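You operate a simulated robot arm through the tools that you are given. There is no shell and no other tool.

You are at the controls of a simulated robot arm. One attempt, no reset.

JOB
Dust the handled board, return bundle No 5 to the wooden rack and cover the rack.
Fine: use the dust pad and put it back; board square on the posts, not turned round, the wooden block on its half next to the tall stacks. Set down upright: dust pad. What is to be rubbed or washed off counts as gone when no trace of it is left.

Only the result counts: the job must be done as asked and must still hold three seconds after the hand-in. Knocking over, shifting, dropping, spilling or breaking anything else fails it. A push-on lid holds only when it is set on centred and level and pressed home; a screw cap is set on level and turned clockwise until tight.

ROBOT AND FRAMES
A 6-joint arm with a two-finger gripper, fixed in place. Base frame: the origin is at the foot of the arm, x ahead of it, y to its left, z up; the work surface is at about z = 620. Lengths are in mm, angles in rad, forces in N, time in s.
Its first joint turns from -2.897 to 2.897 rad. Payload 3.43 kg.
The tool frame sits at the grasp point between the pads (the TCP): z along the fingers, y along the line on which they close. The tips reach 20 mm beyond it. Largest opening 190 mm; the body of the gripper starts 248 mm behind the TCP.
Orientation is that of the tool frame in the base frame, as a unit quaternion [w, x, y, z]. With the fingers straight down and closing along the base's y, the tool's x points along the base's -x, its y along +y and its z along -z.

CONTROLS
- The arm moves only by the tool servo_tool. Its argument "targets" is text: rows parted by semicolons, each of 7 numbers parted by spaces: the shift along the tool's x, y, z in mm, then the turn, a rotation vector about the tool's x, y, z in rad, then the closure, from 0 (fully open) to 1 (shut). In form: tx ty tz rx ry rz hand; .... A call has 1 to 20 rows; each row shifts and turns the commanded pose from where the row before left it, along the tool's axes as they then stand. Each row takes 0.2 s and may step no farther than 50 mm and 0.15 rad from the row before; otherwise, or with a gripper value out of range, the whole call is refused. A pose out of reach is approached as far as the arm can. The call stops where the force on the tool passes 40 N (or 10 N more than at its start, if that is more) or the arm is blocked; 0.2 s more then pass. Each finger travels about 45 mm/s and halts on what it meets, pressing with about 35 N; the grip force reading is that of the motor and also rises with nothing between the fingers. The clock runs only during rows and for 0.2 s after the last one: add rows that do not move to give the fingers time. The reply holds the time, the measured pose of the TCP, the force on the tool along the base axes, the opening and the grip force, in the units named above and with some noise, with the torque about the TCP (base axes, N m) and any sound that the robot's microphone picked up.
- Cameras (640 x 400 px; columns grow to the right, rows downward): "scene" is fixed at [400.3, -497.9, 1321.7]; the picture's right is [-0.48, 0.88, 0.00], its down [-0.61, -0.34, -0.72] and it looks along [-0.63, -0.35, 0.70] (base axes); focal length 214 px, centre (320, 200). "wrist" rides on the gripper at [70, -8, -288] in the tool frame; the picture's right is [0.12, 0.99, 0.00], its down [-0.96, 0.11, -0.25] and it looks along [-0.25, 0.03, 0.97] (tool axes); focal length 261 px, centre (320, 200). There is no depth. A picture from a camera that has moved, and an enlarged one, comes with that camera's place and axes in the base frame and with its lens.
- snapshot(camera): a new picture of that camera. No time passes.
- slide_trunk(by): slides the trunk up (or, below 0, down) by that many mm; the arm rides with it, the base frame stays. It gives what a move gives, with no picture.
- close_up(camera, box): a new picture of the part [left, top, right, bottom] of that camera's present view, enlarged. No time passes.
- hand_in(): hands the job in; it is judged then, once.

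Places have to be worked out from the pictures, the camera data and where the tool is seen. Open the gripper and draw the arm clear of the work before you hand the job in, unless the task says otherwise.

The tools are called after ">>>" by a JSON object that holds its "op" and its "data". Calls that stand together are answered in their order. servo_tool: Moves the arm, as the interface text tells. Its arguments: {"type":"object","properties":{"targets":{"type":"string"}},"required":["targets"]} The other tools are called the same way: slide_trunk (by) slides the trunk up or down; snapshot (camera) takes a picture; close_up (camera, box) takes an enlarged picture of a part of a camera's view; hand_in () hands the job in.

At the start:

```text
time: 0.0
position: [695.3, -37.2, 849.1]
orientation: [0.0, -0.001, 1.0, 0.0]
wrist_force: [0.1, -0.3, -1.4]
ft_torque: [0.0, 0.0, -0.02]
grip_width: 190.1
grip_force: 0.1
trunk travel left (down, up): [-175.0, 65.0]
```

scene: 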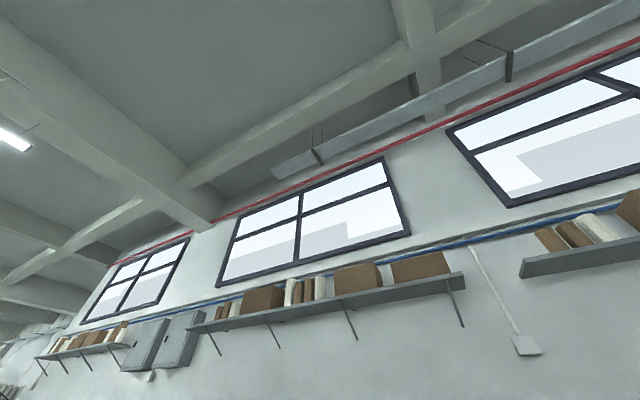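
wrist: 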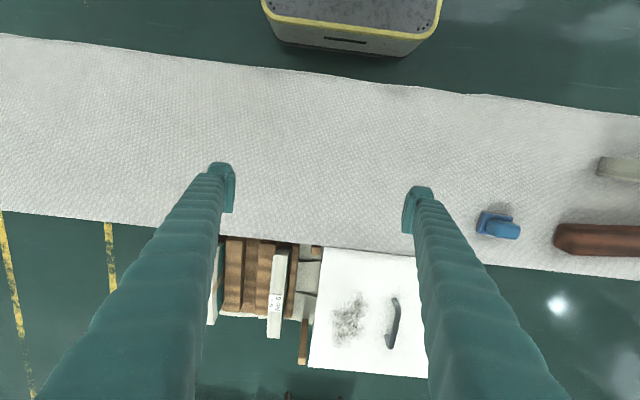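

The scene camera looks at the ceiling and walls, so the wrist camera is what I have. I take enlarged views of the work below.

>>> {"op": "close_up", "data": {"camera": "wrist", "box": [190, 220, 440, 390]}}

>>> {"op": "close_up", "data": {"camera": "wrist", "box": [440, 110, 640, 290]}}

>>> {"op": "snapshot", "data": {"camera": "scene"}}

```text
2.35 times, centred on (315, 305) of wrist
camera zoom: at [624.7, -44.7, 1137.2], right [-0.12, 0.99, 0.0], down [0.96, 0.11, 0.25], along [0.25, 0.03, -0.97], focal length 613 px, centre (332, -47)
```

zoom: 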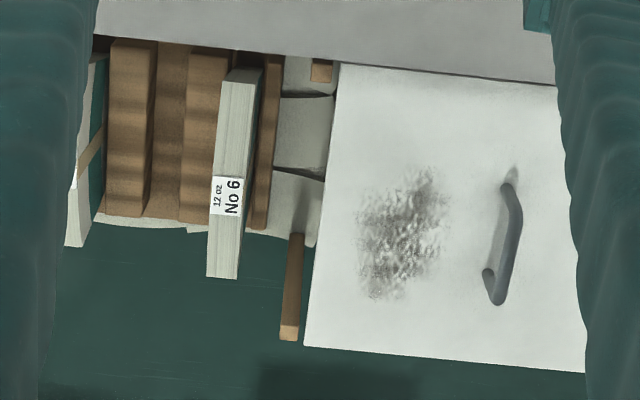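

```text
2.22 times, centred on (540, 200) of wrist
camera zoom: at [624.7, -44.7, 1137.2], right [-0.12, 0.99, 0.0], down [0.96, 0.11, 0.25], along [0.25, 0.03, -0.97], focal length 579 px, centre (-169, 200)
```

zoom: 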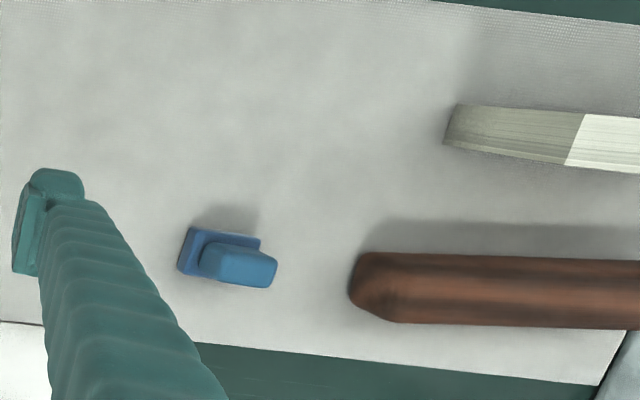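

```text
taken
```

scene: 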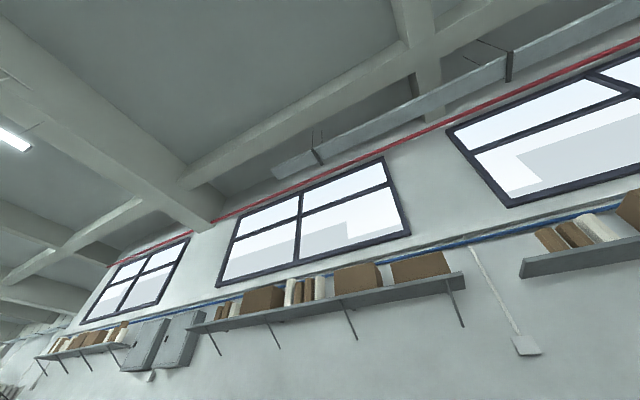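

The board with the dust and handle lies right of the rack; blue pad, a brown thing and a bundle lie farther to +y. I raise the arm and shift towards +y for an overview.

>>> {"op": "servo_tool", "data": {"targets": "0 0 -50 0 0 0 0; 0 0 -50 0 0 0 0; 0 50 0 0 0 0 0; 0 50 0 0 0 0 0; 0 50 0 0 0 0 0; 0 50 0 0 0 0 0; 0 0 0 0 0 0 0"}}

>>> {"op": "snapshot", "data": {"camera": "wrist"}}

```text
time: 1.6
position: [695.6, 164.1, 948.1]
orientation: [0.0, 0.001, 1.0, 0.0]
wrist_force: [-0.1, 0.8, -0.5]
ft_torque: [0.04, 0.02, 0.0]
grip_width: 190.1
grip_force: 0.0
trunk travel left (down, up): [-175.0, 65.0]
```

```text
taken
camera wrist: at [625.1, 156.0, 1236.8], right [-0.12, 0.99, 0.0], down [0.96, 0.11, 0.25], along [0.25, 0.03, -0.97], focal length 261 px, centre (320, 200)
```

wrist: 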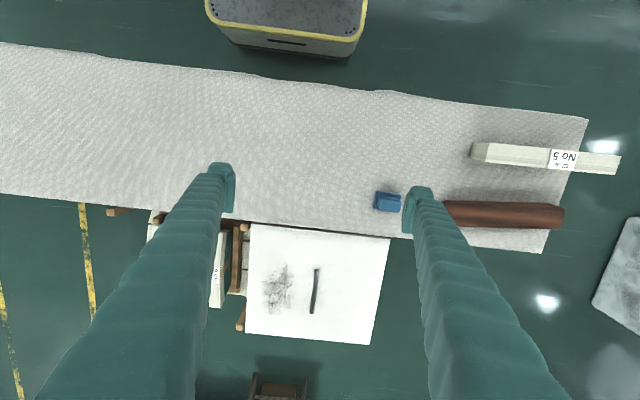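

Triangulating between the two pictures: the mat is at z≈620 but the rack/board appear lower (z≈560) and beyond x≈880. I move forward for a closer, more vertical look.

>>> {"op": "servo_tool", "data": {"targets": "-50 -50 0 0 0 0 0; -50 -50 0 0 0 0 0; -50 0 0 0 0 0 0; -50 0 0 0 0 0 0; 0 0 0 0 0 0 0"}}

>>> {"op": "snapshot", "data": {"camera": "wrist"}}

```text
refused: row 1 steps farther than a row can; nothing moved
```

```text
taken
camera wrist: at [625.1, 156.0, 1236.8], right [-0.12, 0.99, 0.0], down [0.96, 0.11, 0.25], along [0.25, 0.03, -0.97], focal length 261 px, centre (320, 200)
```

wrist: 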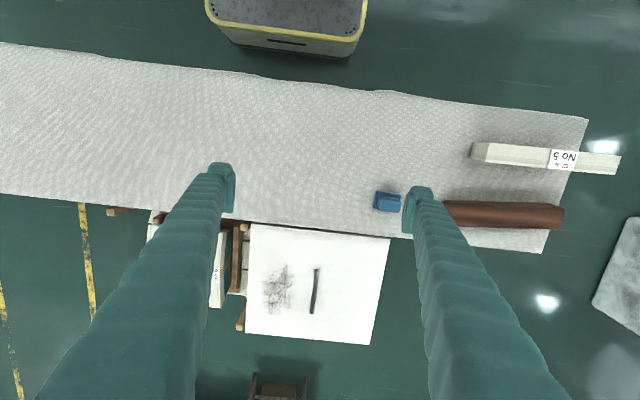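

The diagonal step was too long; I go one axis at a time.

>>> {"op": "servo_tool", "data": {"targets": "-50 0 0 0 0 0 0; -50 0 0 0 0 0 0; -50 0 0 0 0 0 0; -50 0 0 0 0 0 0; 0 -50 0 0 0 0 0; 0 -50 0 0 0 0 0; 0 0 0 0 0 0 0"}}

>>> {"op": "snapshot", "data": {"camera": "wrist"}}

```text
time: 3.2
position: [896.2, 62.1, 947.5]
orientation: [0.0, 0.0, 1.0, 0.0]
wrist_force: [0.4, 0.2, -0.7]
ft_torque: [0.03, 0.0, 0.02]
grip_width: 190.2
grip_force: 0.1
trunk travel left (down, up): [-175.0, 65.0]
```

```text
taken
camera wrist: at [825.2, 55.3, 1236.1], right [-0.12, 0.99, 0.0], down [0.96, 0.12, 0.25], along [0.25, 0.03, -0.97], focal length 261 px, centre (320, 200)
```

wrist: 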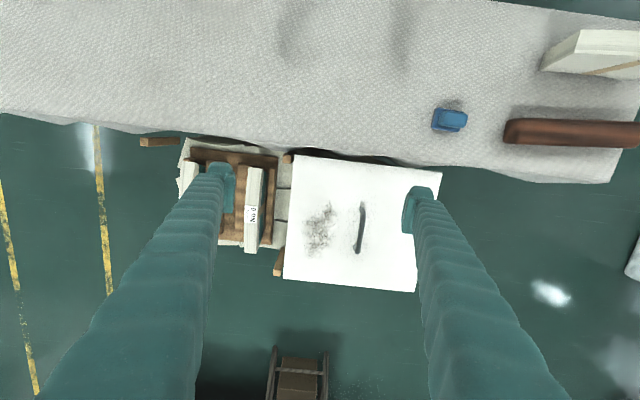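

>>> {"op": "close_up", "data": {"camera": "wrist", "box": [130, 120, 290, 300]}}

>>> {"op": "close_up", "data": {"camera": "wrist", "box": [260, 130, 460, 310]}}

>>> {"op": "close_up", "data": {"camera": "wrist", "box": [420, 10, 640, 190]}}

```text
2.22 times, centred on (210, 210) of wrist
camera zoom: at [825.2, 55.3, 1236.1], right [-0.12, 0.99, 0.0], down [0.96, 0.12, 0.25], along [0.25, 0.03, -0.97], focal length 579 px, centre (564, 178)
```

zoom: 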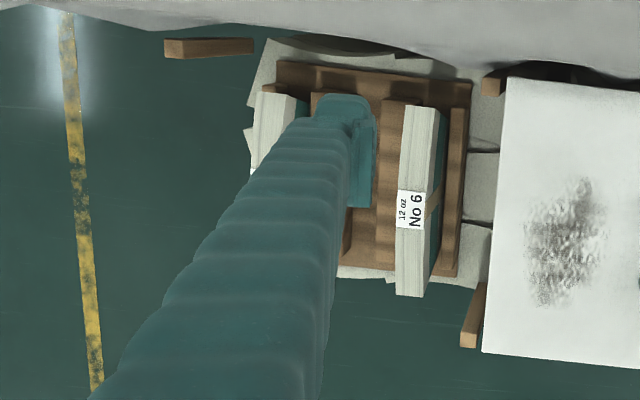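

```text
2.22 times, centred on (360, 220) of wrist
camera zoom: at [825.2, 55.3, 1236.1], right [-0.12, 0.99, 0.0], down [0.96, 0.12, 0.25], along [0.25, 0.03, -0.97], focal length 579 px, centre (231, 156)
```

zoom: 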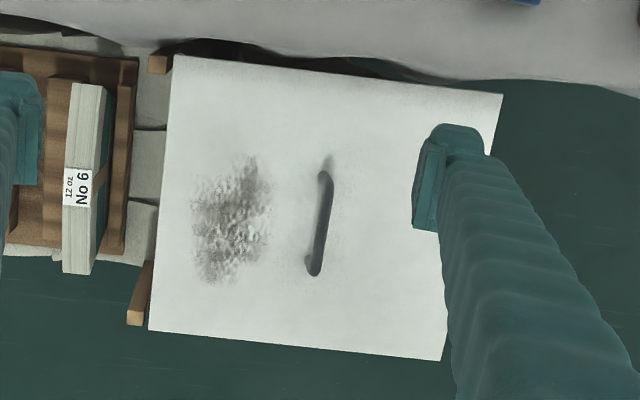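

```text
2.22 times, centred on (530, 100) of wrist
camera zoom: at [825.2, 55.3, 1236.1], right [-0.12, 0.99, 0.0], down [0.96, 0.12, 0.25], along [0.25, 0.03, -0.97], focal length 579 px, centre (-147, 422)
```

zoom: 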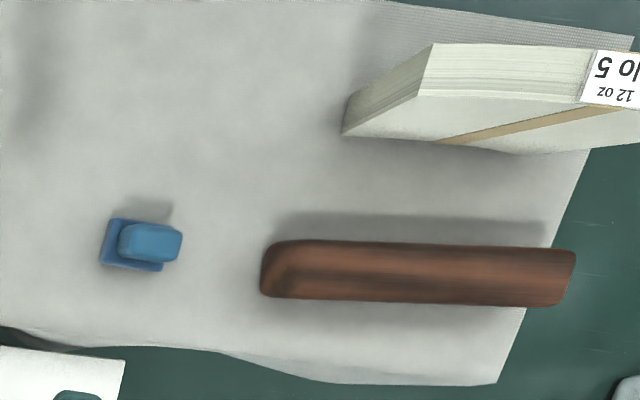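

The board measures about 388×357 mm at z≈560, x 885–1242, y −5–384, and the rack's posts stand about x 900/1223, y −22/−392. I move over the rack and look from there.

>>> {"op": "servo_tool", "data": {"targets": "0 -50 0 0 0 0 0; 0 -50 0 0 0 0 0; 0 -50 0 0 0 0 0; 0 -50 0 0 0 0 0; 0 -50 0 0 0 0 0; 0 0 0 0 0 0 0"}}

>>> {"op": "snapshot", "data": {"camera": "wrist"}}

>>> {"op": "close_up", "data": {"camera": "wrist", "box": [210, 120, 430, 300]}}

```text
time: 4.6
position: [895.5, -187.3, 948.2]
orientation: [0.0, 0.0, 1.0, 0.0]
wrist_force: [0.6, 0.3, -0.3]
ft_torque: [0.0, -0.02, 0.04]
grip_width: 190.0
grip_force: 0.1
trunk travel left (down, up): [-175.0, 65.0]
```

```text
taken
camera wrist: at [825.1, -195.1, 1236.5], right [-0.12, 0.99, 0.0], down [0.96, 0.11, 0.25], along [0.25, 0.03, -0.97], focal length 261 px, centre (320, 200)
```

wrist: 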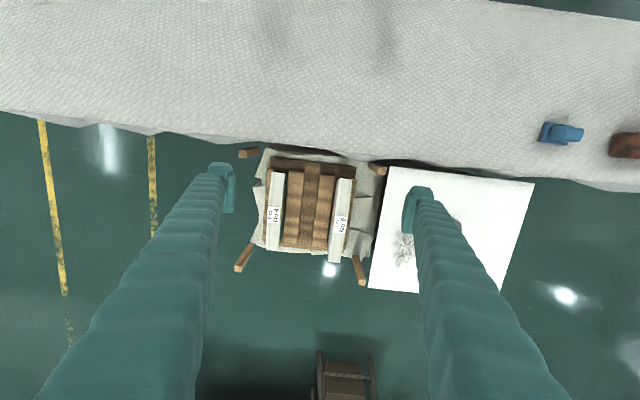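

```text
2.22 times, centred on (320, 210) of wrist
camera zoom: at [825.1, -195.1, 1236.5], right [-0.12, 0.99, 0.0], down [0.96, 0.11, 0.25], along [0.25, 0.03, -0.97], focal length 579 px, centre (320, 178)
```

zoom: 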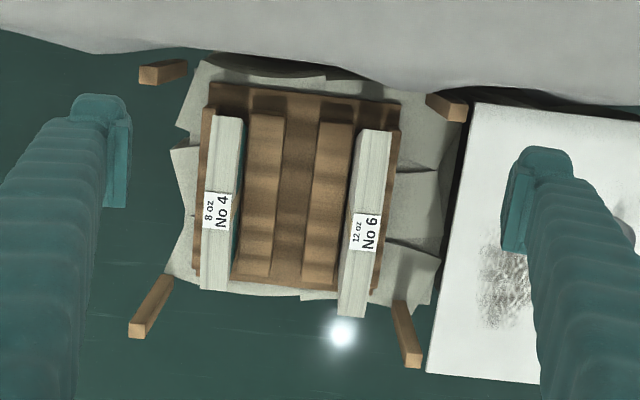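

The rack holds No 4 and No 6, with a free middle slot for No 5. I now tilt the tool forward to look for the "tall stacks" and whatever stands beyond.

>>> {"op": "servo_tool", "data": {"targets": "0 0 0 0 -0.15 0 0; 0 0 0 0 -0.15 0 0; 0 0 0 0 -0.15 0 0; 0 0 0 0 -0.15 0 0; 0 0 0 0 0 0 0"}}

>>> {"op": "snapshot", "data": {"camera": "wrist"}}

```text
time: 5.8
position: [895.6, -187.8, 948.4]
orientation: [0.295, 0.001, 0.955, 0.0]
wrist_force: [0.7, 0.1, 0.2]
ft_torque: [0.01, -0.02, 0.01]
grip_width: 190.0
grip_force: 0.0
trunk travel left (down, up): [-175.0, 65.0]
```

```text
taken
camera wrist: at [674.4, -194.4, 1147.1], right [-0.1, 0.99, -0.07], down [0.65, 0.12, 0.75], along [0.75, 0.03, -0.66], focal length 261 px, centre (320, 200)
```

wrist: 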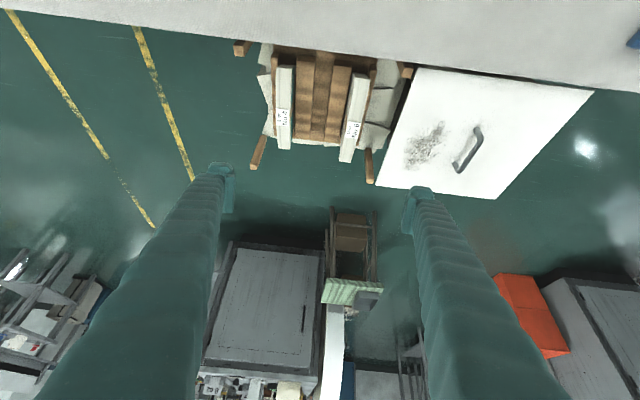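

>>> {"op": "close_up", "data": {"camera": "wrist", "box": [220, 30, 420, 200]}}

>>> {"op": "close_up", "data": {"camera": "wrist", "box": [370, 50, 600, 220]}}

```text
2.35 times, centred on (320, 115) of wrist
camera zoom: at [674.4, -194.4, 1147.1], right [-0.1, 0.99, -0.07], down [0.65, 0.12, 0.75], along [0.75, 0.03, -0.66], focal length 613 px, centre (320, 400)
```

zoom: 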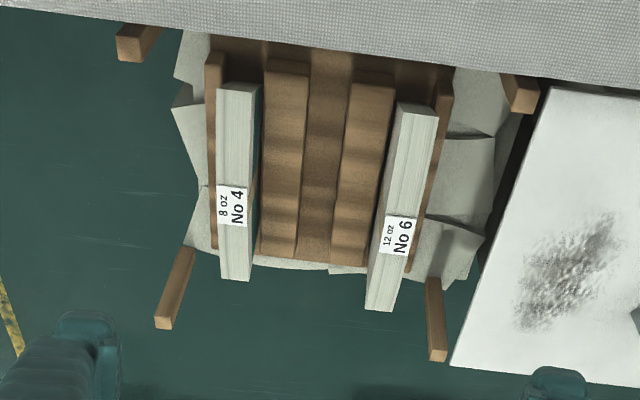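

```text
2.35 times, centred on (485, 135) of wrist
camera zoom: at [674.4, -194.4, 1147.1], right [-0.1, 0.99, -0.07], down [0.65, 0.12, 0.75], along [0.75, 0.03, -0.66], focal length 613 px, centre (-68, 353)
```

zoom: 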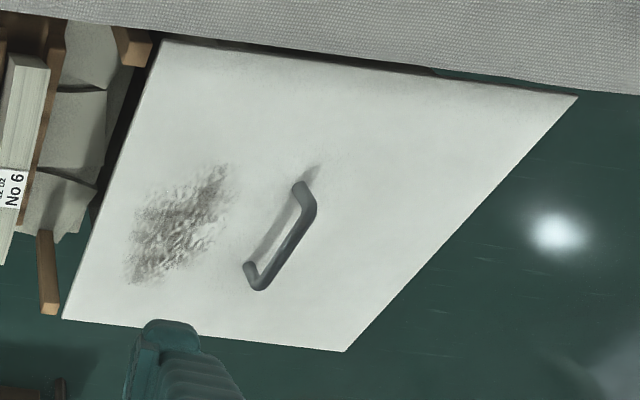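

The rack slots and posts are clear. I lower the trunk to look at the rack from a flatter angle and learn which stacks are tall.

>>> {"op": "slide_trunk", "data": {"by": -120}}

>>> {"op": "snapshot", "data": {"camera": "wrist"}}

>>> {"op": "close_up", "data": {"camera": "wrist", "box": [220, 30, 420, 200]}}

```text
time: 7.3
position: [894.3, -187.3, 828.8]
orientation: [0.296, 0.0, 0.955, 0.0]
wrist_force: [-0.1, -0.1, -0.2]
ft_torque: [0.02, -0.01, 0.03]
grip_width: 189.8
grip_force: 0.1
trunk travel left (down, up): [-55.0, 185.0]
```

```text
taken
camera wrist: at [674.7, -194.5, 1027.3], right [-0.1, 0.99, -0.07], down [0.65, 0.11, 0.75], along [0.75, 0.03, -0.66], focal length 261 px, centre (320, 200)
```

wrist: 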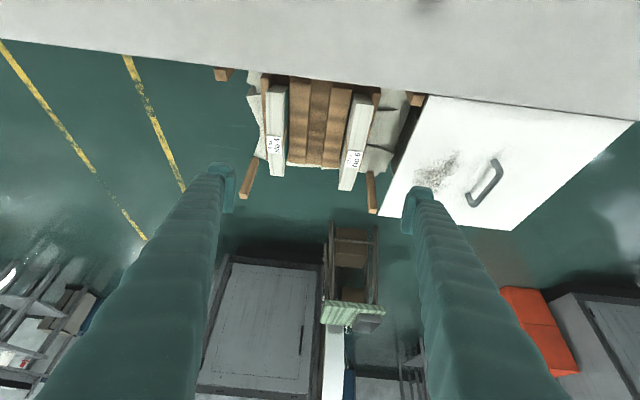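

```text
2.35 times, centred on (320, 115) of wrist
camera zoom: at [674.7, -194.5, 1027.3], right [-0.1, 0.99, -0.07], down [0.65, 0.11, 0.75], along [0.75, 0.03, -0.66], focal length 613 px, centre (320, 400)
```

zoom: 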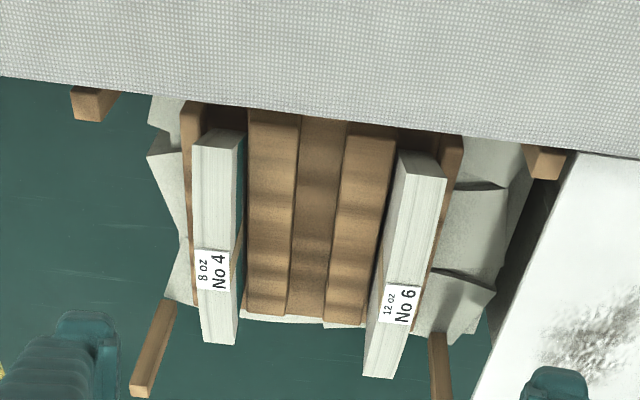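

The right-hand grey stacks look taller, but I want a side view. I move to the −y side and turn the camera to look across the rack.

>>> {"op": "servo_tool", "data": {"targets": "0 0 0 0 0.15 0 0; 0 0 0 0 0.15 0 0; 0 0 0 0 0.15 0 0; 0 0 0 0 0.15 0 0; 50 0 0 0 0 0 0; 50 0 0 0 0 0 0; 50 0 0 0 0 0 0; 0 -50 0 0 0 0 0; 0 -50 0 0 0 0 0; 0 -50 0 0 0 0 0; 0 -50 0 0 0 0 0; 0 -50 0 0 0 0 0; 0 0 0 0 0 -0.15 0; 0 0 0 0 0 -0.15 0; 0 0 0 0 0 -0.15 0; 0 0 0 0 0 -0.15 0; 0 0 0 0 0 -0.15 0; 0 0 0 0 0 -0.15 0; 0 0 0 0 0 0 0"}}

>>> {"op": "servo_tool", "data": {"targets": "0 0 0 0 -0.15 0 0; 0 0 0 0 -0.15 0 0; 0 0 0 0 -0.15 0 0; 0 0 0 0 -0.15 0 0; 0 0 0 0 -0.15 0 0; 0 0 0 0 0 0 0"}}

>>> {"op": "snapshot", "data": {"camera": "wrist"}}

```text
time: 11.3
position: [745.5, -437.3, 828.6]
orientation: [0.0, -0.435, 0.9, 0.001]
wrist_force: [0.6, -0.5, 0.0]
ft_torque: [0.03, 0.01, -0.03]
grip_width: 189.9
grip_force: 0.0
trunk travel left (down, up): [-55.0, 185.0]
```

```text
time: 12.7
position: [745.3, -438.4, 827.2]
orientation: [0.33, -0.404, 0.838, 0.16]
wrist_force: [-0.3, 0.6, 0.4]
ft_torque: [0.03, -0.01, 0.01]
grip_width: 189.9
grip_force: 0.1
trunk travel left (down, up): [-55.0, 185.0]
```

```text
taken
camera wrist: at [597.3, -635.6, 991.4], right [-0.83, 0.55, -0.08], down [0.24, 0.49, 0.84], along [0.5, 0.68, -0.54], focal length 261 px, centre (320, 200)
```

wrist: 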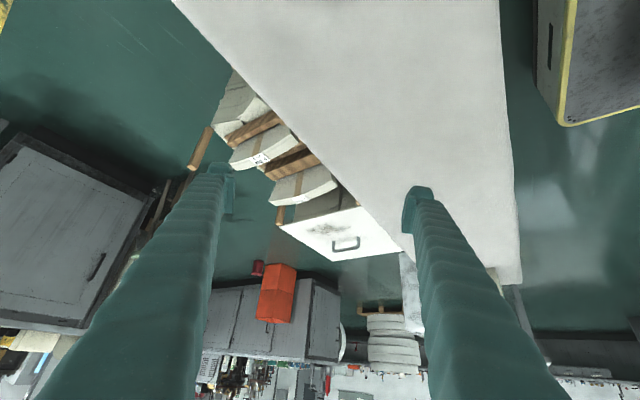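

>>> {"op": "close_up", "data": {"camera": "wrist", "box": [180, 60, 420, 270]}}

>>> {"op": "close_up", "data": {"camera": "wrist", "box": [200, 240, 440, 400]}}

```text
1.90 times, centred on (300, 165) of wrist
camera zoom: at [597.3, -635.6, 991.4], right [-0.83, 0.55, -0.08], down [0.24, 0.49, 0.84], along [0.5, 0.68, -0.54], focal length 496 px, centre (358, 267)
```

zoom: 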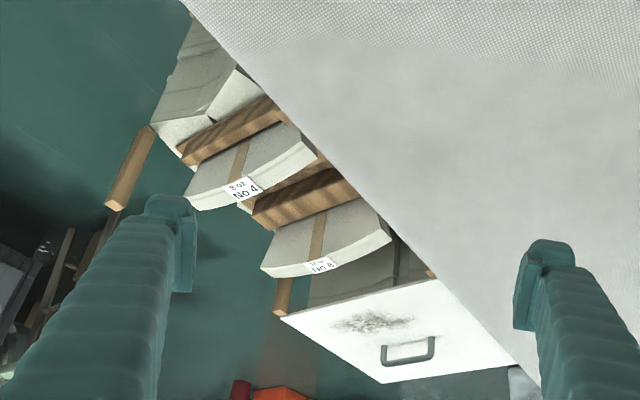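

```text
2.50 times, centred on (320, 320) of wrist
camera zoom: at [597.3, -635.6, 991.4], right [-0.83, 0.55, -0.08], down [0.24, 0.49, 0.84], along [0.5, 0.68, -0.54], focal length 652 px, centre (320, -100)
```

zoom: 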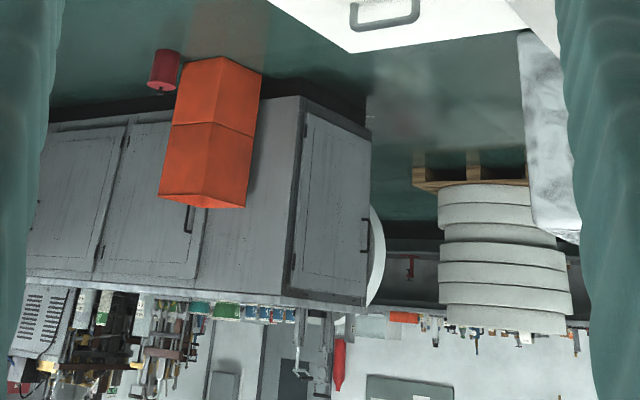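

Bundles are curved slabs, and there is a pile of sacks in the background at +y. I straighten the tool and hover over the rack to see the grey stacks around it from a steeper view.

>>> {"op": "servo_tool", "data": {"targets": "0 0 0 0 0.15 0 0; 0 0 0 0 0.15 0 0; 0 0 0 0 0.15 0 0; 0 0 0 0 0.15 0 0; 0 0 0 0 0.15 0 0; -41 -7 0 0 0 0 0; -41 -7 0 0 0 0 0; -41 -7 0 0 0 0 0; -41 -7 0 0 0 0 0; -41 -7 0 0 0 0 0; 0 0 0 0 0 0 0"}}

>>> {"op": "snapshot", "data": {"camera": "wrist"}}

>>> {"op": "close_up", "data": {"camera": "wrist", "box": [200, 60, 440, 240]}}

```text
time: 15.1
position: [901.2, -297.2, 828.1]
orientation: [0.0, -0.434, 0.901, 0.0]
wrist_force: [-0.2, 0.1, -0.1]
ft_torque: [0.01, 0.01, -0.01]
grip_width: 190.0
grip_force: 0.1
trunk travel left (down, up): [-55.0, 185.0]
```

```text
taken
camera wrist: at [862.6, -357.5, 1116.6], right [-0.85, 0.53, 0.0], down [0.51, 0.82, 0.25], along [0.13, 0.21, -0.97], focal length 261 px, centre (320, 200)
```

wrist: 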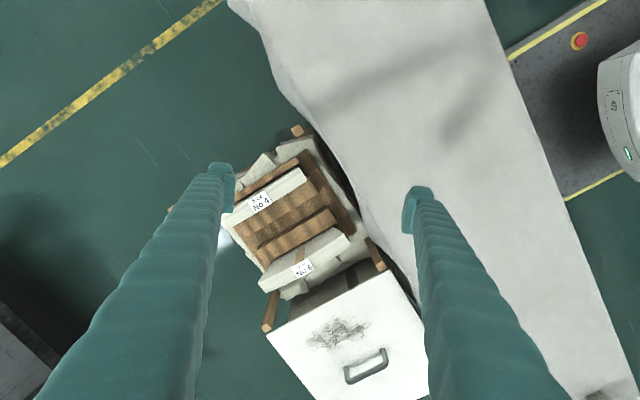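

```text
2.22 times, centred on (320, 150) of wrist
camera zoom: at [862.6, -357.5, 1116.6], right [-0.85, 0.53, 0.0], down [0.51, 0.82, 0.25], along [0.13, 0.21, -0.97], focal length 579 px, centre (320, 311)
```

zoom: 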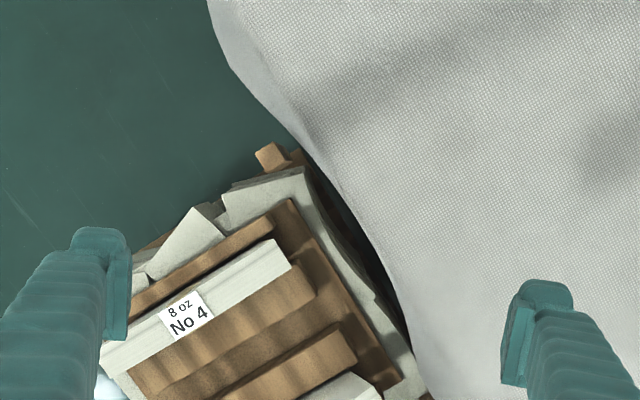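

Right-hand stacks triangulate to z≈480, left-hand ones to z≈380, so the +y side seems the tall one; I'll verify later. Now I look at the bundle No 5, the brown bar and the pad at the +y end.

>>> {"op": "servo_tool", "data": {"targets": "0 0 0 0 0 0.15 0; 0 0 0 0 0 0.15 0; 0 0 0 0 0 0.15 0; 0 0 0 0 0 0.15 0; 0 0 0 0 0 0.15 0; 0 0 0 0 0 0.15 0; 50 0 0 0 0 0 0; 50 0 0 0 0 0 0; 50 0 0 0 0 0 0; 0 50 0 0 0 0 0; 0 50 0 0 0 0 0; 0 50 0 0 0 0 0; 0 50 0 0 0 0 0; 0 50 0 0 0 0 0; 0 50 0 0 0 0 0; 0 50 0 0 0 0 0; 0 50 0 0 0 0 0; 0 50 0 0 0 0 0; 0 50 0 0 0 0 0"}}

>>> {"op": "servo_tool", "data": {"targets": "0 50 0 0 0 0 0; 0 50 0 0 0 0 0; 0 50 0 0 0 0 0; 0 0 0 0 0 0 0"}}

>>> {"op": "snapshot", "data": {"camera": "wrist"}}

```text
time: 19.1
position: [751.0, 201.3, 827.8]
orientation: [-0.001, 0.001, 1.0, 0.0]
wrist_force: [0.3, -0.6, 1.4]
ft_torque: [0.13, 0.0, 0.0]
grip_width: 190.0
grip_force: 0.0
trunk travel left (down, up): [-55.0, 185.0]
```

```text
time: 20.1
position: [750.7, 353.3, 828.3]
orientation: [0.0, 0.0, 1.0, 0.0]
wrist_force: [-0.5, 0.2, 0.0]
ft_torque: [0.0, 0.0, 0.03]
grip_width: 190.0
grip_force: 0.0
trunk travel left (down, up): [-55.0, 185.0]
```

```text
taken
camera wrist: at [679.1, 345.3, 1118.1], right [-0.12, 0.99, 0.0], down [0.96, 0.11, 0.25], along [0.25, 0.03, -0.97], focal length 261 px, centre (320, 200)
```

wrist: 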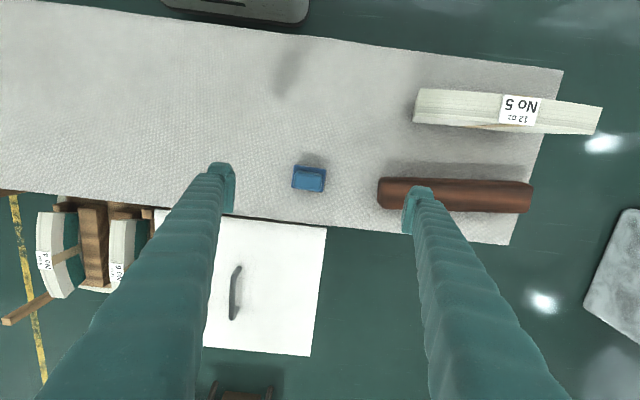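

>>> {"op": "close_up", "data": {"camera": "wrist", "box": [270, 130, 350, 220]}}

>>> {"op": "close_up", "data": {"camera": "wrist", "box": [370, 70, 610, 240]}}

>>> {"op": "close_up", "data": {"camera": "wrist", "box": [0, 180, 220, 360]}}

```text
4.44 times, centred on (310, 175) of wrist
camera zoom: at [679.1, 345.3, 1118.1], right [-0.12, 0.99, 0.0], down [0.96, 0.11, 0.25], along [0.25, 0.03, -0.97], focal length 1158 px, centre (364, 311)
```

zoom: 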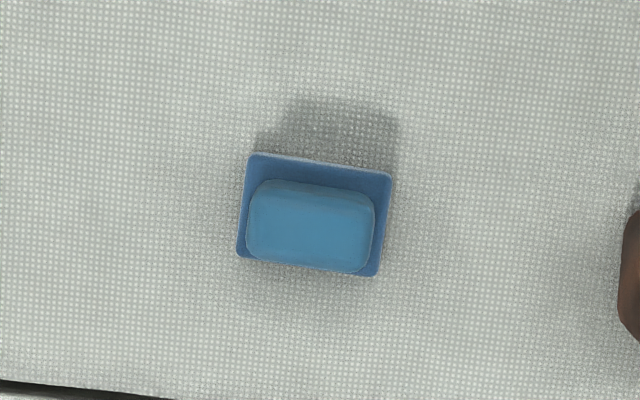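

```text
2.35 times, centred on (490, 155) of wrist
camera zoom: at [679.1, 345.3, 1118.1], right [-0.12, 0.99, 0.0], down [0.96, 0.11, 0.25], along [0.25, 0.03, -0.97], focal length 613 px, centre (-80, 306)
```

zoom: 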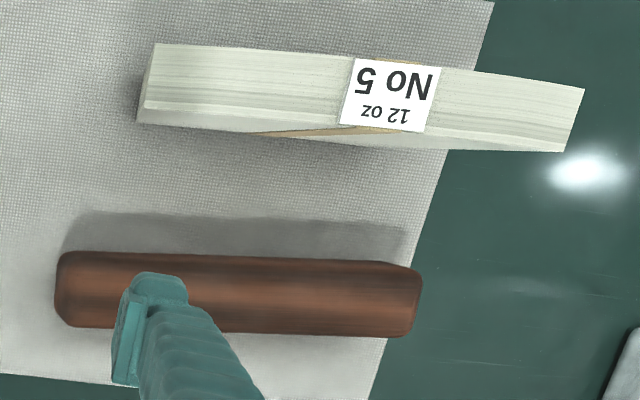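

```text
2.22 times, centred on (110, 270) of wrist
camera zoom: at [679.1, 345.3, 1118.1], right [-0.12, 0.99, 0.0], down [0.96, 0.11, 0.25], along [0.25, 0.03, -0.97], focal length 579 px, centre (787, 44)
```

zoom: 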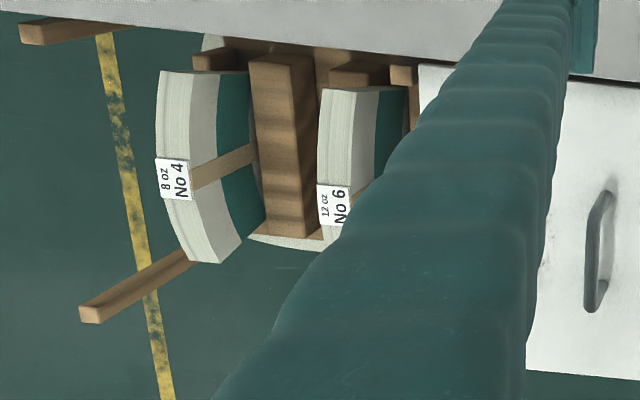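

Bundles are arched slabs with a green lower part. I turn the tool to look toward +y to see bundle No 5's side profile, the bar and the pad.

>>> {"op": "servo_tool", "data": {"targets": "0 0 0 0 0 -0.15 0; 0 0 0 0 0 -0.15 0; 0 0 0 0 0 -0.15 0; 0 0 0 0 0 -0.15 0; 0 0 0 0 0 -0.15 0; 0 0 0 0 0 -0.15 0; 0 0 0 0 0 -0.15 0; 0 0 0 0 0 -0.15 0; 0 0 0 0 -0.15 0 0; 0 0 0 0 -0.15 0 0; 0 0 0 0 -0.15 0 0; 0 0 0 0 -0.15 0 0; 0 0 0 0 -0.15 0 0; 0 0 0 0 0 0 0"}}

>>> {"op": "snapshot", "data": {"camera": "wrist"}}

```text
time: 23.1
position: [750.7, 350.7, 826.9]
orientation: [0.303, -0.526, 0.768, 0.207]
wrist_force: [0.1, -0.7, -1.0]
ft_torque: [0.01, 0.01, -0.03]
grip_width: 190.0
grip_force: 0.0
trunk travel left (down, up): [-55.0, 185.0]
```

```text
taken
camera wrist: at [668.1, 119.0, 991.9], right [-0.96, 0.28, -0.08], down [0.09, 0.54, 0.84], along [0.28, 0.79, -0.54], focal length 261 px, centre (320, 200)
```

wrist: 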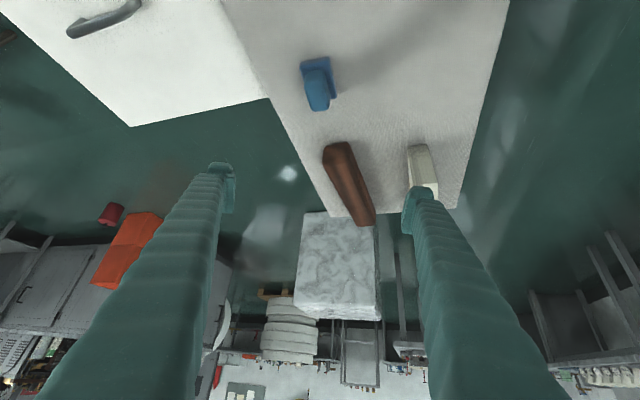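

>>> {"op": "close_up", "data": {"camera": "wrist", "box": [270, 40, 470, 240]}}

>>> {"op": "close_up", "data": {"camera": "wrist", "box": [230, 180, 420, 390]}}

```text
2.00 times, centred on (370, 140) of wrist
camera zoom: at [668.1, 119.0, 991.9], right [-0.96, 0.28, -0.08], down [0.09, 0.54, 0.84], along [0.28, 0.79, -0.54], focal length 521 px, centre (220, 320)
```

zoom: 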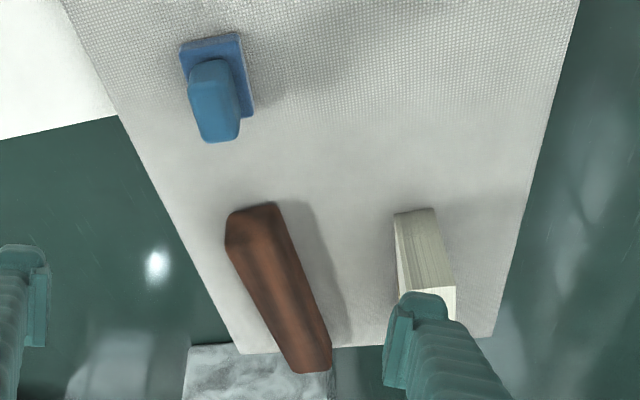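

```text
1.90 times, centred on (325, 285) of wrist
camera zoom: at [668.1, 119.0, 991.9], right [-0.96, 0.28, -0.08], down [0.09, 0.54, 0.84], along [0.28, 0.79, -0.54], focal length 496 px, centre (310, 38)
```

zoom: 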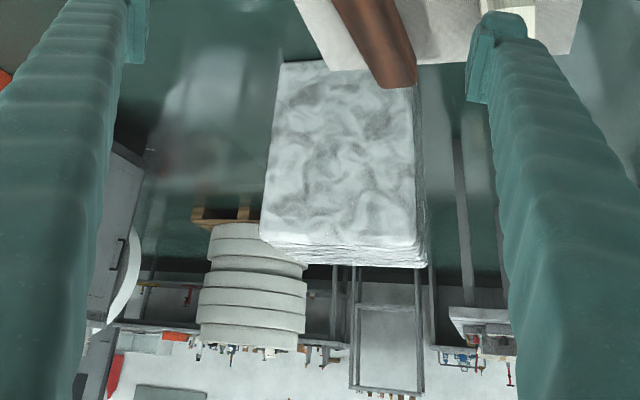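

The brown bar is the only loose wooden block visible. I go back above the gap between rack and board for a detailed look at the grey stacks there.

>>> {"op": "servo_tool", "data": {"targets": "0 0 0 0 0.15 0 0; 0 0 0 0 0.15 0 0; 0 0 0 0 0.15 0 0; 0 0 0 0 0.15 0 0; 0 0 0 0 0.15 0 0; 0 0 0 0 0 0.15 0; 0 0 0 0 0 0.15 0; 0 0 0 0 0 0.15 0; 0 0 0 0 0 0.15 0; 0 0 0 0 0 0.15 0; 0 0 0 0 0 0.15 0; 0 0 0 0 0 0.15 0; 0 0 0 0 0 0.15 0"}}

>>> {"op": "servo_tool", "data": {"targets": "-45 0 0 0 0 0 0; -45 0 0 0 0 0 0; -45 0 0 0 0 0 0; -45 0 0 0 0 0 0; 0 -47 0 0 0 0 0; 0 -47 0 0 0 0 0; 0 -47 0 0 0 0 0; 0 -47 0 0 0 0 0; 0 -47 0 0 0 0 0; 0 -47 0 0 0 0 0; 0 -47 0 0 0 0 0; 0 -47 0 0 0 0 0; 0 0 0 0 0 0 0"}}

>>> {"op": "snapshot", "data": {"camera": "wrist"}}

>>> {"op": "close_up", "data": {"camera": "wrist", "box": [230, 70, 410, 220]}}

```text
time: 25.9
position: [751.2, 351.8, 828.2]
orientation: [0.0, 0.003, 1.0, 0.0]
wrist_force: [0.4, 0.3, 0.6]
ft_torque: [-0.01, 0.04, 0.0]
grip_width: 190.0
grip_force: 0.0
trunk travel left (down, up): [-55.0, 185.0]
```

```text
time: 28.7
position: [931.1, -23.3, 828.3]
orientation: [0.0, -0.001, 1.0, 0.0]
wrist_force: [0.4, 1.3, 0.8]
ft_torque: [0.01, 0.01, -0.03]
grip_width: 190.1
grip_force: 0.0
trunk travel left (down, up): [-55.0, 185.0]
```

```text
taken
camera wrist: at [859.8, -30.9, 1118.1], right [-0.12, 0.99, 0.0], down [0.96, 0.11, 0.25], along [0.25, 0.03, -0.97], focal length 261 px, centre (320, 200)
```

wrist: 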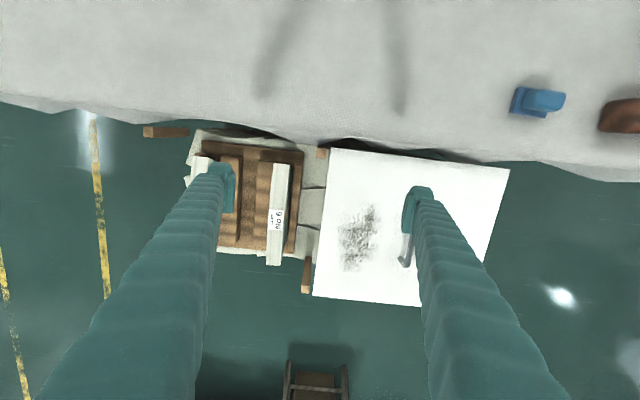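

```text
2.67 times, centred on (320, 145) of wrist
camera zoom: at [859.8, -30.9, 1118.1], right [-0.12, 0.99, 0.0], down [0.96, 0.11, 0.25], along [0.25, 0.03, -0.97], focal length 695 px, centre (320, 347)
```

zoom: 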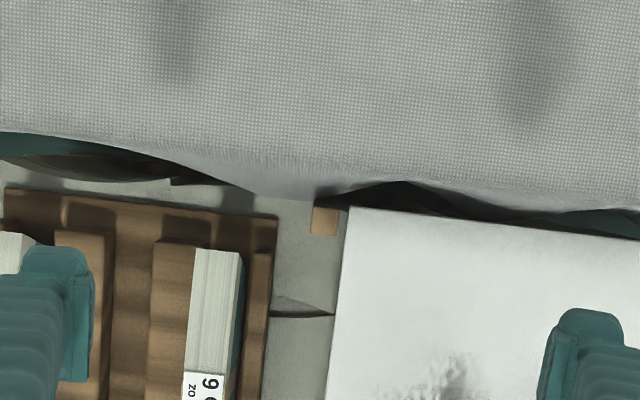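

>>> {"op": "close_up", "data": {"camera": "wrist", "box": [240, 140, 340, 310]}}

>>> {"op": "close_up", "data": {"camera": "wrist", "box": [140, 110, 260, 190]}}

```text
2.35 times, centred on (290, 225) of wrist
camera zoom: at [859.8, -30.9, 1118.1], right [-0.12, 0.99, 0.0], down [0.96, 0.11, 0.25], along [0.25, 0.03, -0.97], focal length 613 px, centre (391, 141)
```

zoom: 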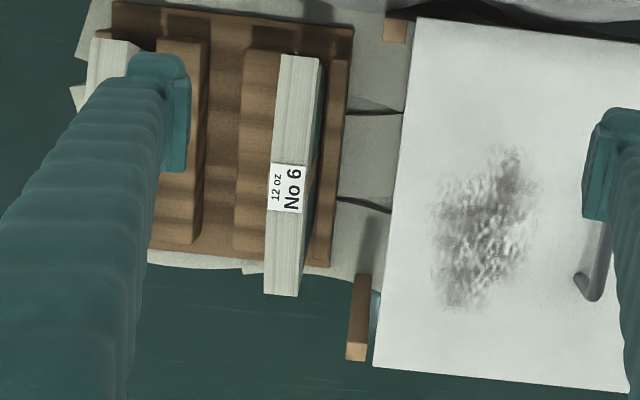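

```text
5.00 times, centred on (200, 150) of wrist
camera zoom: at [859.8, -30.9, 1118.1], right [-0.12, 0.99, 0.0], down [0.96, 0.11, 0.25], along [0.25, 0.03, -0.97], focal length 1303 px, centre (920, 450)
```

zoom: 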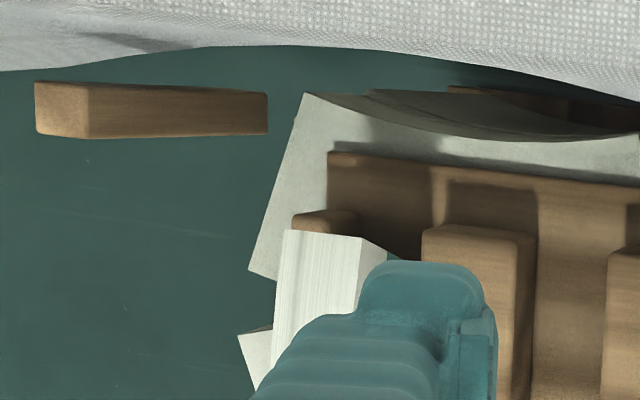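

Post P3's top is near (899, −22, 563) and the rack sits on grey slabs at z≈380. I want a lower view from the −y side to settle what the "tall stacks" are.

>>> {"op": "servo_tool", "data": {"targets": "40 0 0 0 0 0 0; 40 0 0 0 0 0 0; 0 -47 0 0 0 0 0; 0 -47 0 0 0 0 0; 0 -47 0 0 0 0 0; 0 -47 0 0 0 0 0; 0 -47 0 0 0 0 0; 0 -47 0 0 0 0 0; 0 -47 0 0 0 0 0; 0 -47 0 0 0 0 0; 0 0 0 0 0 -0.15 0; 0 0 0 0 0 -0.15 0; 0 0 0 0 0 -0.15 0; 0 0 0 0 0 -0.15 0; 0 0 0 0 0 -0.15 0; 0 0 0 0 0 -0.15 0; 0 0 0 0 0 -0.15 0; 0 0 50 0 0 0 0; 0 0 50 0 0 0 0; 0 0 0 0 0 0 0"}}

>>> {"op": "servo_tool", "data": {"targets": "0 0 0 0 -0.15 0 0; 0 0 0 0 -0.15 0 0; 0 0 0 0 -0.15 0 0; 0 0 0 0 -0.15 0 0; 0 0 0 0 -0.15 0 0; 0 0 0 0 -0.1 0 0; 0 0 0 0 0 0 0"}}

>>> {"op": "snapshot", "data": {"camera": "wrist"}}

```text
time: 32.9
position: [849.4, -401.0, 726.8]
orientation: [0.0, -0.501, 0.866, 0.0]
wrist_force: [-0.6, 0.5, -0.4]
ft_torque: [0.01, -0.02, 0.01]
grip_width: 189.8
grip_force: 0.1
trunk travel left (down, up): [-55.0, 185.0]
```

```text
time: 34.5
position: [850.3, -401.5, 728.2]
orientation: [0.357, -0.456, 0.788, 0.207]
wrist_force: [0.0, 0.1, 0.0]
ft_torque: [0.01, -0.02, 0.0]
grip_width: 190.0
grip_force: 0.2
trunk travel left (down, up): [-55.0, 185.0]
```

```text
taken
camera wrist: at [725.9, -631.3, 866.0], right [-0.9, 0.43, -0.09], down [0.12, 0.45, 0.89], along [0.42, 0.79, -0.45], focal length 261 px, centre (320, 200)
```

wrist: 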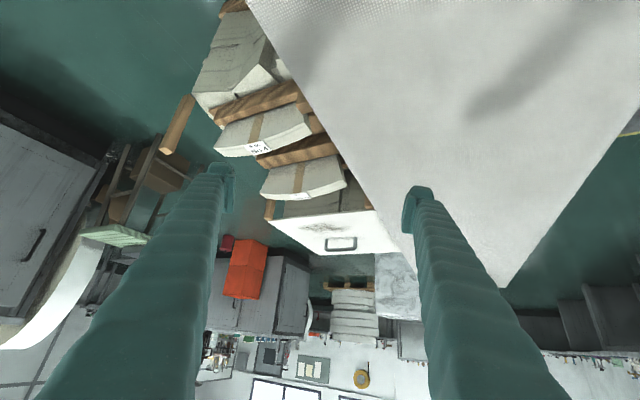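

>>> {"op": "close_up", "data": {"camera": "wrist", "box": [150, 0, 400, 260]}}

>>> {"op": "close_up", "data": {"camera": "wrist", "box": [250, 150, 420, 380]}}

```text
1.54 times, centred on (275, 130) of wrist
camera zoom: at [725.9, -631.3, 866.0], right [-0.9, 0.43, -0.09], down [0.12, 0.45, 0.89], along [0.42, 0.79, -0.45], focal length 401 px, centre (389, 308)
```

zoom: 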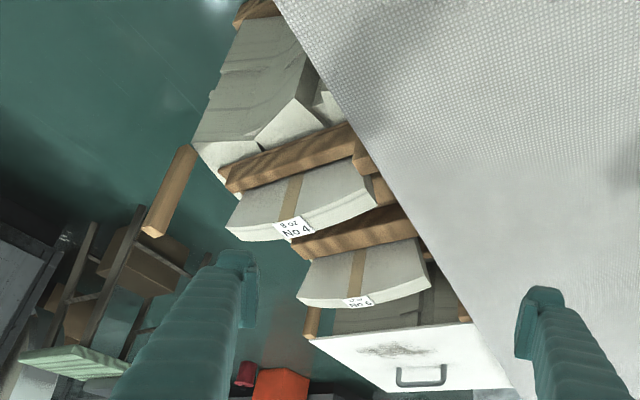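

```text
1.74 times, centred on (335, 265) of wrist
camera zoom: at [725.9, -631.3, 866.0], right [-0.9, 0.43, -0.09], down [0.12, 0.45, 0.89], along [0.42, 0.79, -0.45], focal length 453 px, centre (294, 87)
```

zoom: 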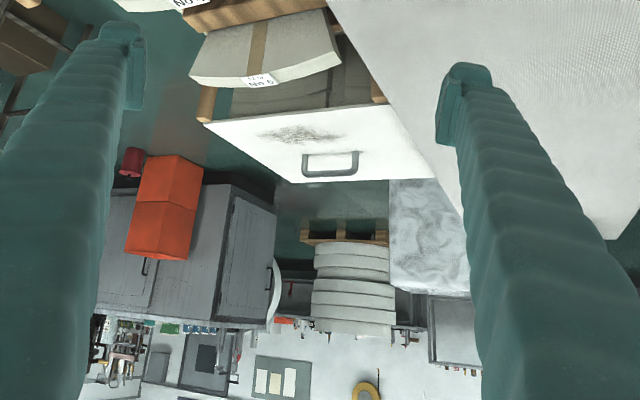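

The grey stacks beside/under the board on the +y side are the tall ones (rack stack itself is lower), so the block goes on the board's +y half. Now I head to the dust pad, first straightening up.

>>> {"op": "servo_tool", "data": {"targets": "0 0 0 0 0.15 0 0; 0 0 0 0 0.15 0 0; 0 0 0 0 0.15 0 0; 0 0 0 0 0.15 0 0; 0 0 0 0 0.15 0 0; 0 0 0 0 0.1 0 0; 0 0 -50 0 0 0 0; 0 0 -50 0 0 0 0; 0 0 0 0 0 0.15 0; 0 0 0 0 0 0.15 0; 0 0 0 0 0 0.15 0; 0 0 0 0 0 0.15 0; 0 0 0 0 0 0.15 0; 0 0 0 0 0 0.15 0; 0 0 0 0 0 0.15 0; 40 0 0 0 0 0 0; 40 0 0 0 0 0 0; 0 50 0 0 0 0 0; 0 50 0 0 0 0 0; 0 50 0 0 0 0 0"}}

>>> {"op": "servo_tool", "data": {"targets": "0 50 0 0 0 0 0; 0 50 0 0 0 0 0; 0 50 0 0 0 0 0; 0 50 0 0 0 0 0; 0 50 0 0 0 0 0; 0 50 0 0 0 0 0; 0 50 0 0 0 0 0; 0 50 0 0 0 0 0; 0 50 0 0 0 0 0; 0 50 0 0 0 0 0; 0 50 0 0 0 0 0; 0 35 0 0 0 0 0; 0 0 0 0 0 0 0"}}

>>> {"op": "close_up", "data": {"camera": "wrist", "box": [270, 130, 370, 230]}}

>>> {"op": "snapshot", "data": {"camera": "wrist"}}

```text
time: 38.7
position: [770.6, -249.1, 827.3]
orientation: [0.0, 0.001, 1.0, 0.001]
wrist_force: [0.2, -0.5, -0.6]
ft_torque: [0.19, 0.07, -0.01]
grip_width: 190.0
grip_force: 0.1
trunk travel left (down, up): [-55.0, 185.0]
```

```text
time: 41.5
position: [770.4, 335.4, 827.4]
orientation: [0.0, 0.001, 1.0, -0.001]
wrist_force: [-0.3, -0.5, -0.3]
ft_torque: [-0.02, -0.04, -0.02]
grip_width: 190.1
grip_force: 0.2
trunk travel left (down, up): [-55.0, 185.0]
```

```text
4.00 times, centred on (320, 180) of wrist
camera zoom: at [699.5, 327.7, 1116.7], right [-0.12, 0.99, 0.0], down [0.96, 0.11, 0.25], along [0.25, 0.03, -0.97], focal length 1043 px, centre (320, 280)
```

zoom: 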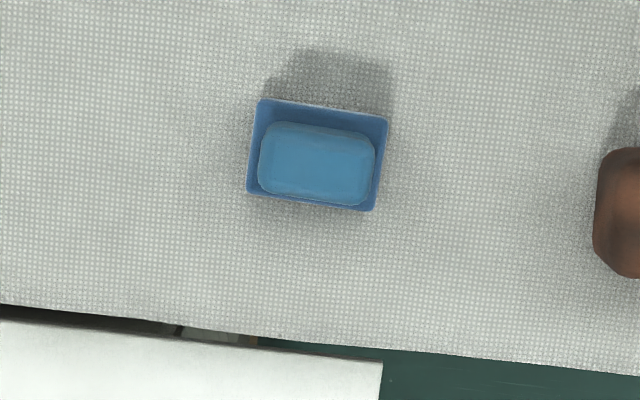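

```text
taken
camera wrist: at [699.5, 327.7, 1116.7], right [-0.12, 0.99, 0.0], down [0.96, 0.11, 0.25], along [0.25, 0.03, -0.97], focal length 261 px, centre (320, 200)
```

wrist: 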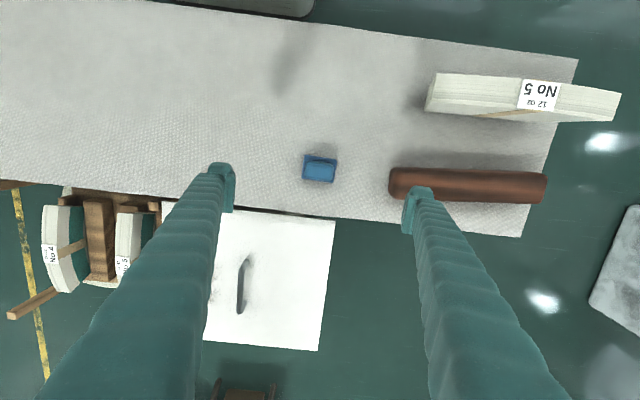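

Pad base measured: x 741–786, y 303–364, handle top about z≈660. Before gripping I test how far the arm reaches over the board with a forward-tilted tool.

>>> {"op": "servo_tool", "data": {"targets": "-40 0 0 0 0 0 0; -40 0 0 0 0 0 0; -40 0 0 0 0 0 0; -40 0 0 0 0 0 0; 0 -50 0 0 0 0 0; 0 -50 0 0 0 0 0; 0 -50 0 0 0 0 0; 0 -50 0 0 0 0 0; 0 -50 0 0 0 0 0; 0 0 0 0 -0.15 0 0; 0 0 0 0 -0.15 0 0; 0 0 0 0 -0.15 0 0; 0 0 0 0 -0.15 0 0; -36.3 0 24.8 0 0 0 0; -36.3 0 24.8 0 0 0 0; -36.3 0 24.8 0 0 0 0; -36.3 0 24.8 0 0 0 0; -36.3 0 24.8 0 0 0 0; 0 0 0 0 0 0 0"}}

```text
time: 45.5
position: [1151.1, 84.3, 828.6]
orientation: [0.295, 0.0, 0.956, 0.0]
wrist_force: [0.0, 0.1, 0.7]
ft_torque: [-0.02, -0.03, 0.01]
grip_width: 190.0
grip_force: 0.0
trunk travel left (down, up): [-55.0, 185.0]
```

Reached x=1151 at 0.6 rad tilt. I test the same lower down and look at the dust from close.

>>> {"op": "servo_tool", "data": {"targets": "25.4 0 37.1 0 0 0 0; 25.4 0 37.1 0 0 0 0; 25.4 0 37.1 0 0 0 0; 0 0 0 0 0 0 0"}}

>>> {"op": "snapshot", "data": {"camera": "wrist"}}

```text
time: 46.5
position: [1149.6, 85.8, 693.6]
orientation: [0.295, 0.0, 0.955, -0.001]
wrist_force: [0.1, -0.7, -0.3]
ft_torque: [-0.01, -0.02, -0.02]
grip_width: 190.4
grip_force: 0.0
trunk travel left (down, up): [-55.0, 185.0]
```

```text
taken
camera wrist: at [929.7, 77.1, 892.7], right [-0.1, 0.99, -0.07], down [0.66, 0.12, 0.75], along [0.75, 0.03, -0.66], focal length 261 px, centre (320, 200)
```

wrist: 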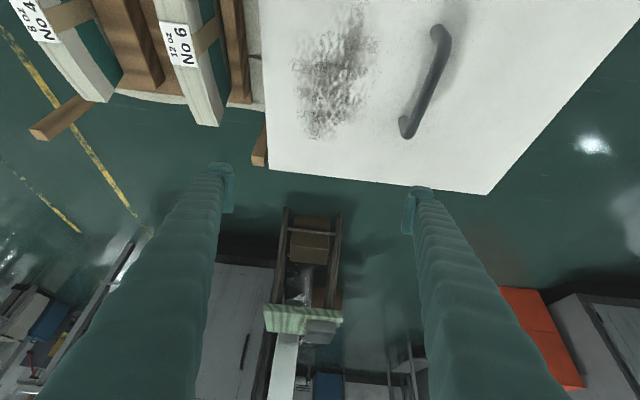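

>>> {"op": "close_up", "data": {"camera": "wrist", "box": [250, 0, 470, 160]}}

```text
2.50 times, centred on (360, 80) of wrist
camera zoom: at [929.7, 77.1, 892.7], right [-0.1, 0.99, -0.07], down [0.66, 0.12, 0.75], along [0.75, 0.03, -0.66], focal length 652 px, centre (220, 500)
```

zoom: 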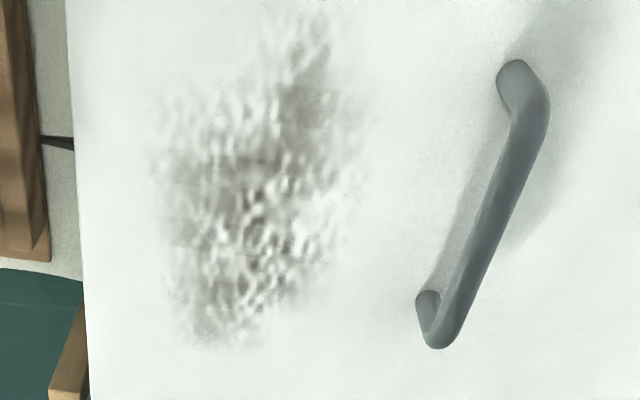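

Dust spans about x 985–1175, y 30–140; the handle runs x≈1000–1130 at y≈188. I test a bit more reach at x≈1185.

>>> {"op": "servo_tool", "data": {"targets": "-29 0 19.8 0 0 0 0.3; 14.1 0 20.6 0 0 0 0.5; 0 0 0 0 0 0 0.6; 0 0 0 0 0 0 0.6; 0 0 0 0 0 0 0.6; 0 0 0 0 0 0 0.6"}}

```text
time: 47.9
position: [1185.1, 84.1, 667.8]
orientation: [0.296, -0.001, 0.955, 0.0]
wrist_force: [0.9, 0.2, -1.0]
ft_torque: [-0.03, -0.02, 0.02]
grip_width: 76.1
grip_force: 0.0
trunk travel left (down, up): [-55.0, 185.0]
```

Reach is fine with 0.6 rad tilt, so I will grip and use the pad at that same tilt. I move back over the pad, keeping the tilt, with the fingers at about 95 mm.

>>> {"op": "servo_tool", "data": {"targets": "-25.4 0 -37.1 0 0 0 0.5; -25.4 0 -37.1 0 0 0 0.5; 38.5 0 -26.4 0 0 0 0.5; 38.5 0 -26.4 0 0 0 0.5; 38.5 0 -26.4 0 0 0 0.5; 38.5 0 -26.4 0 0 0 0.5; 38.5 0 -26.4 0 0 0 0.5; 38.5 0 -26.4 0 0 0 0.5; 38.5 0 -26.4 0 0 0 0.5; 38.5 0 -26.4 0 0 0 0.5; 38.5 0 -26.4 0 0 0 0.5; 0 50 0 0 0 0 0.5; 0 50 0 0 0 0 0.5; 0 50 0 0 0 0 0.5; 0 50 0 0 0 0 0.5; 0 50 0 0 0 0 0.5; 0 0 0 0 0 0 0.5"}}

>>> {"op": "snapshot", "data": {"camera": "wrist"}}

```text
time: 51.7
position: [775.1, 324.5, 730.8]
orientation: [0.281, 0.004, 0.96, -0.013]
wrist_force: [-0.3, -0.6, 0.4]
ft_torque: [0.02, 0.0, 0.04]
grip_width: 95.1
grip_force: 0.1
trunk travel left (down, up): [-55.0, 185.0]
stopped in row 17: the arm was blocked; the commanded pose is now the measured one
```

```text
taken
camera wrist: at [559.5, 324.6, 935.4], right [-0.08, 0.99, -0.09], down [0.68, 0.12, 0.72], along [0.73, 0.0, -0.68], focal length 261 px, centre (320, 200)
```

wrist: 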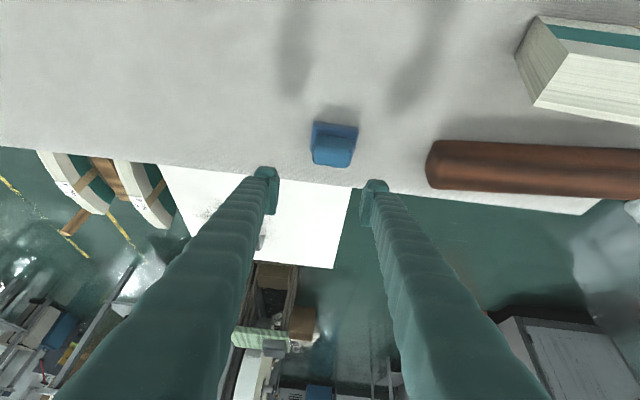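

The arm got blocked there (no tool force, so a joint limit of the folded arm with the trunk low). I raise the trunk, which unfolds the arm for this near position.

>>> {"op": "slide_trunk", "data": {"by": 120}}

```text
time: 53.2
position: [773.1, 325.9, 848.9]
orientation: [0.281, 0.005, 0.959, -0.013]
wrist_force: [0.0, 0.7, -0.4]
ft_torque: [0.0, -0.01, 0.02]
grip_width: 94.9
grip_force: 0.0
trunk travel left (down, up): [-175.0, 65.0]
```

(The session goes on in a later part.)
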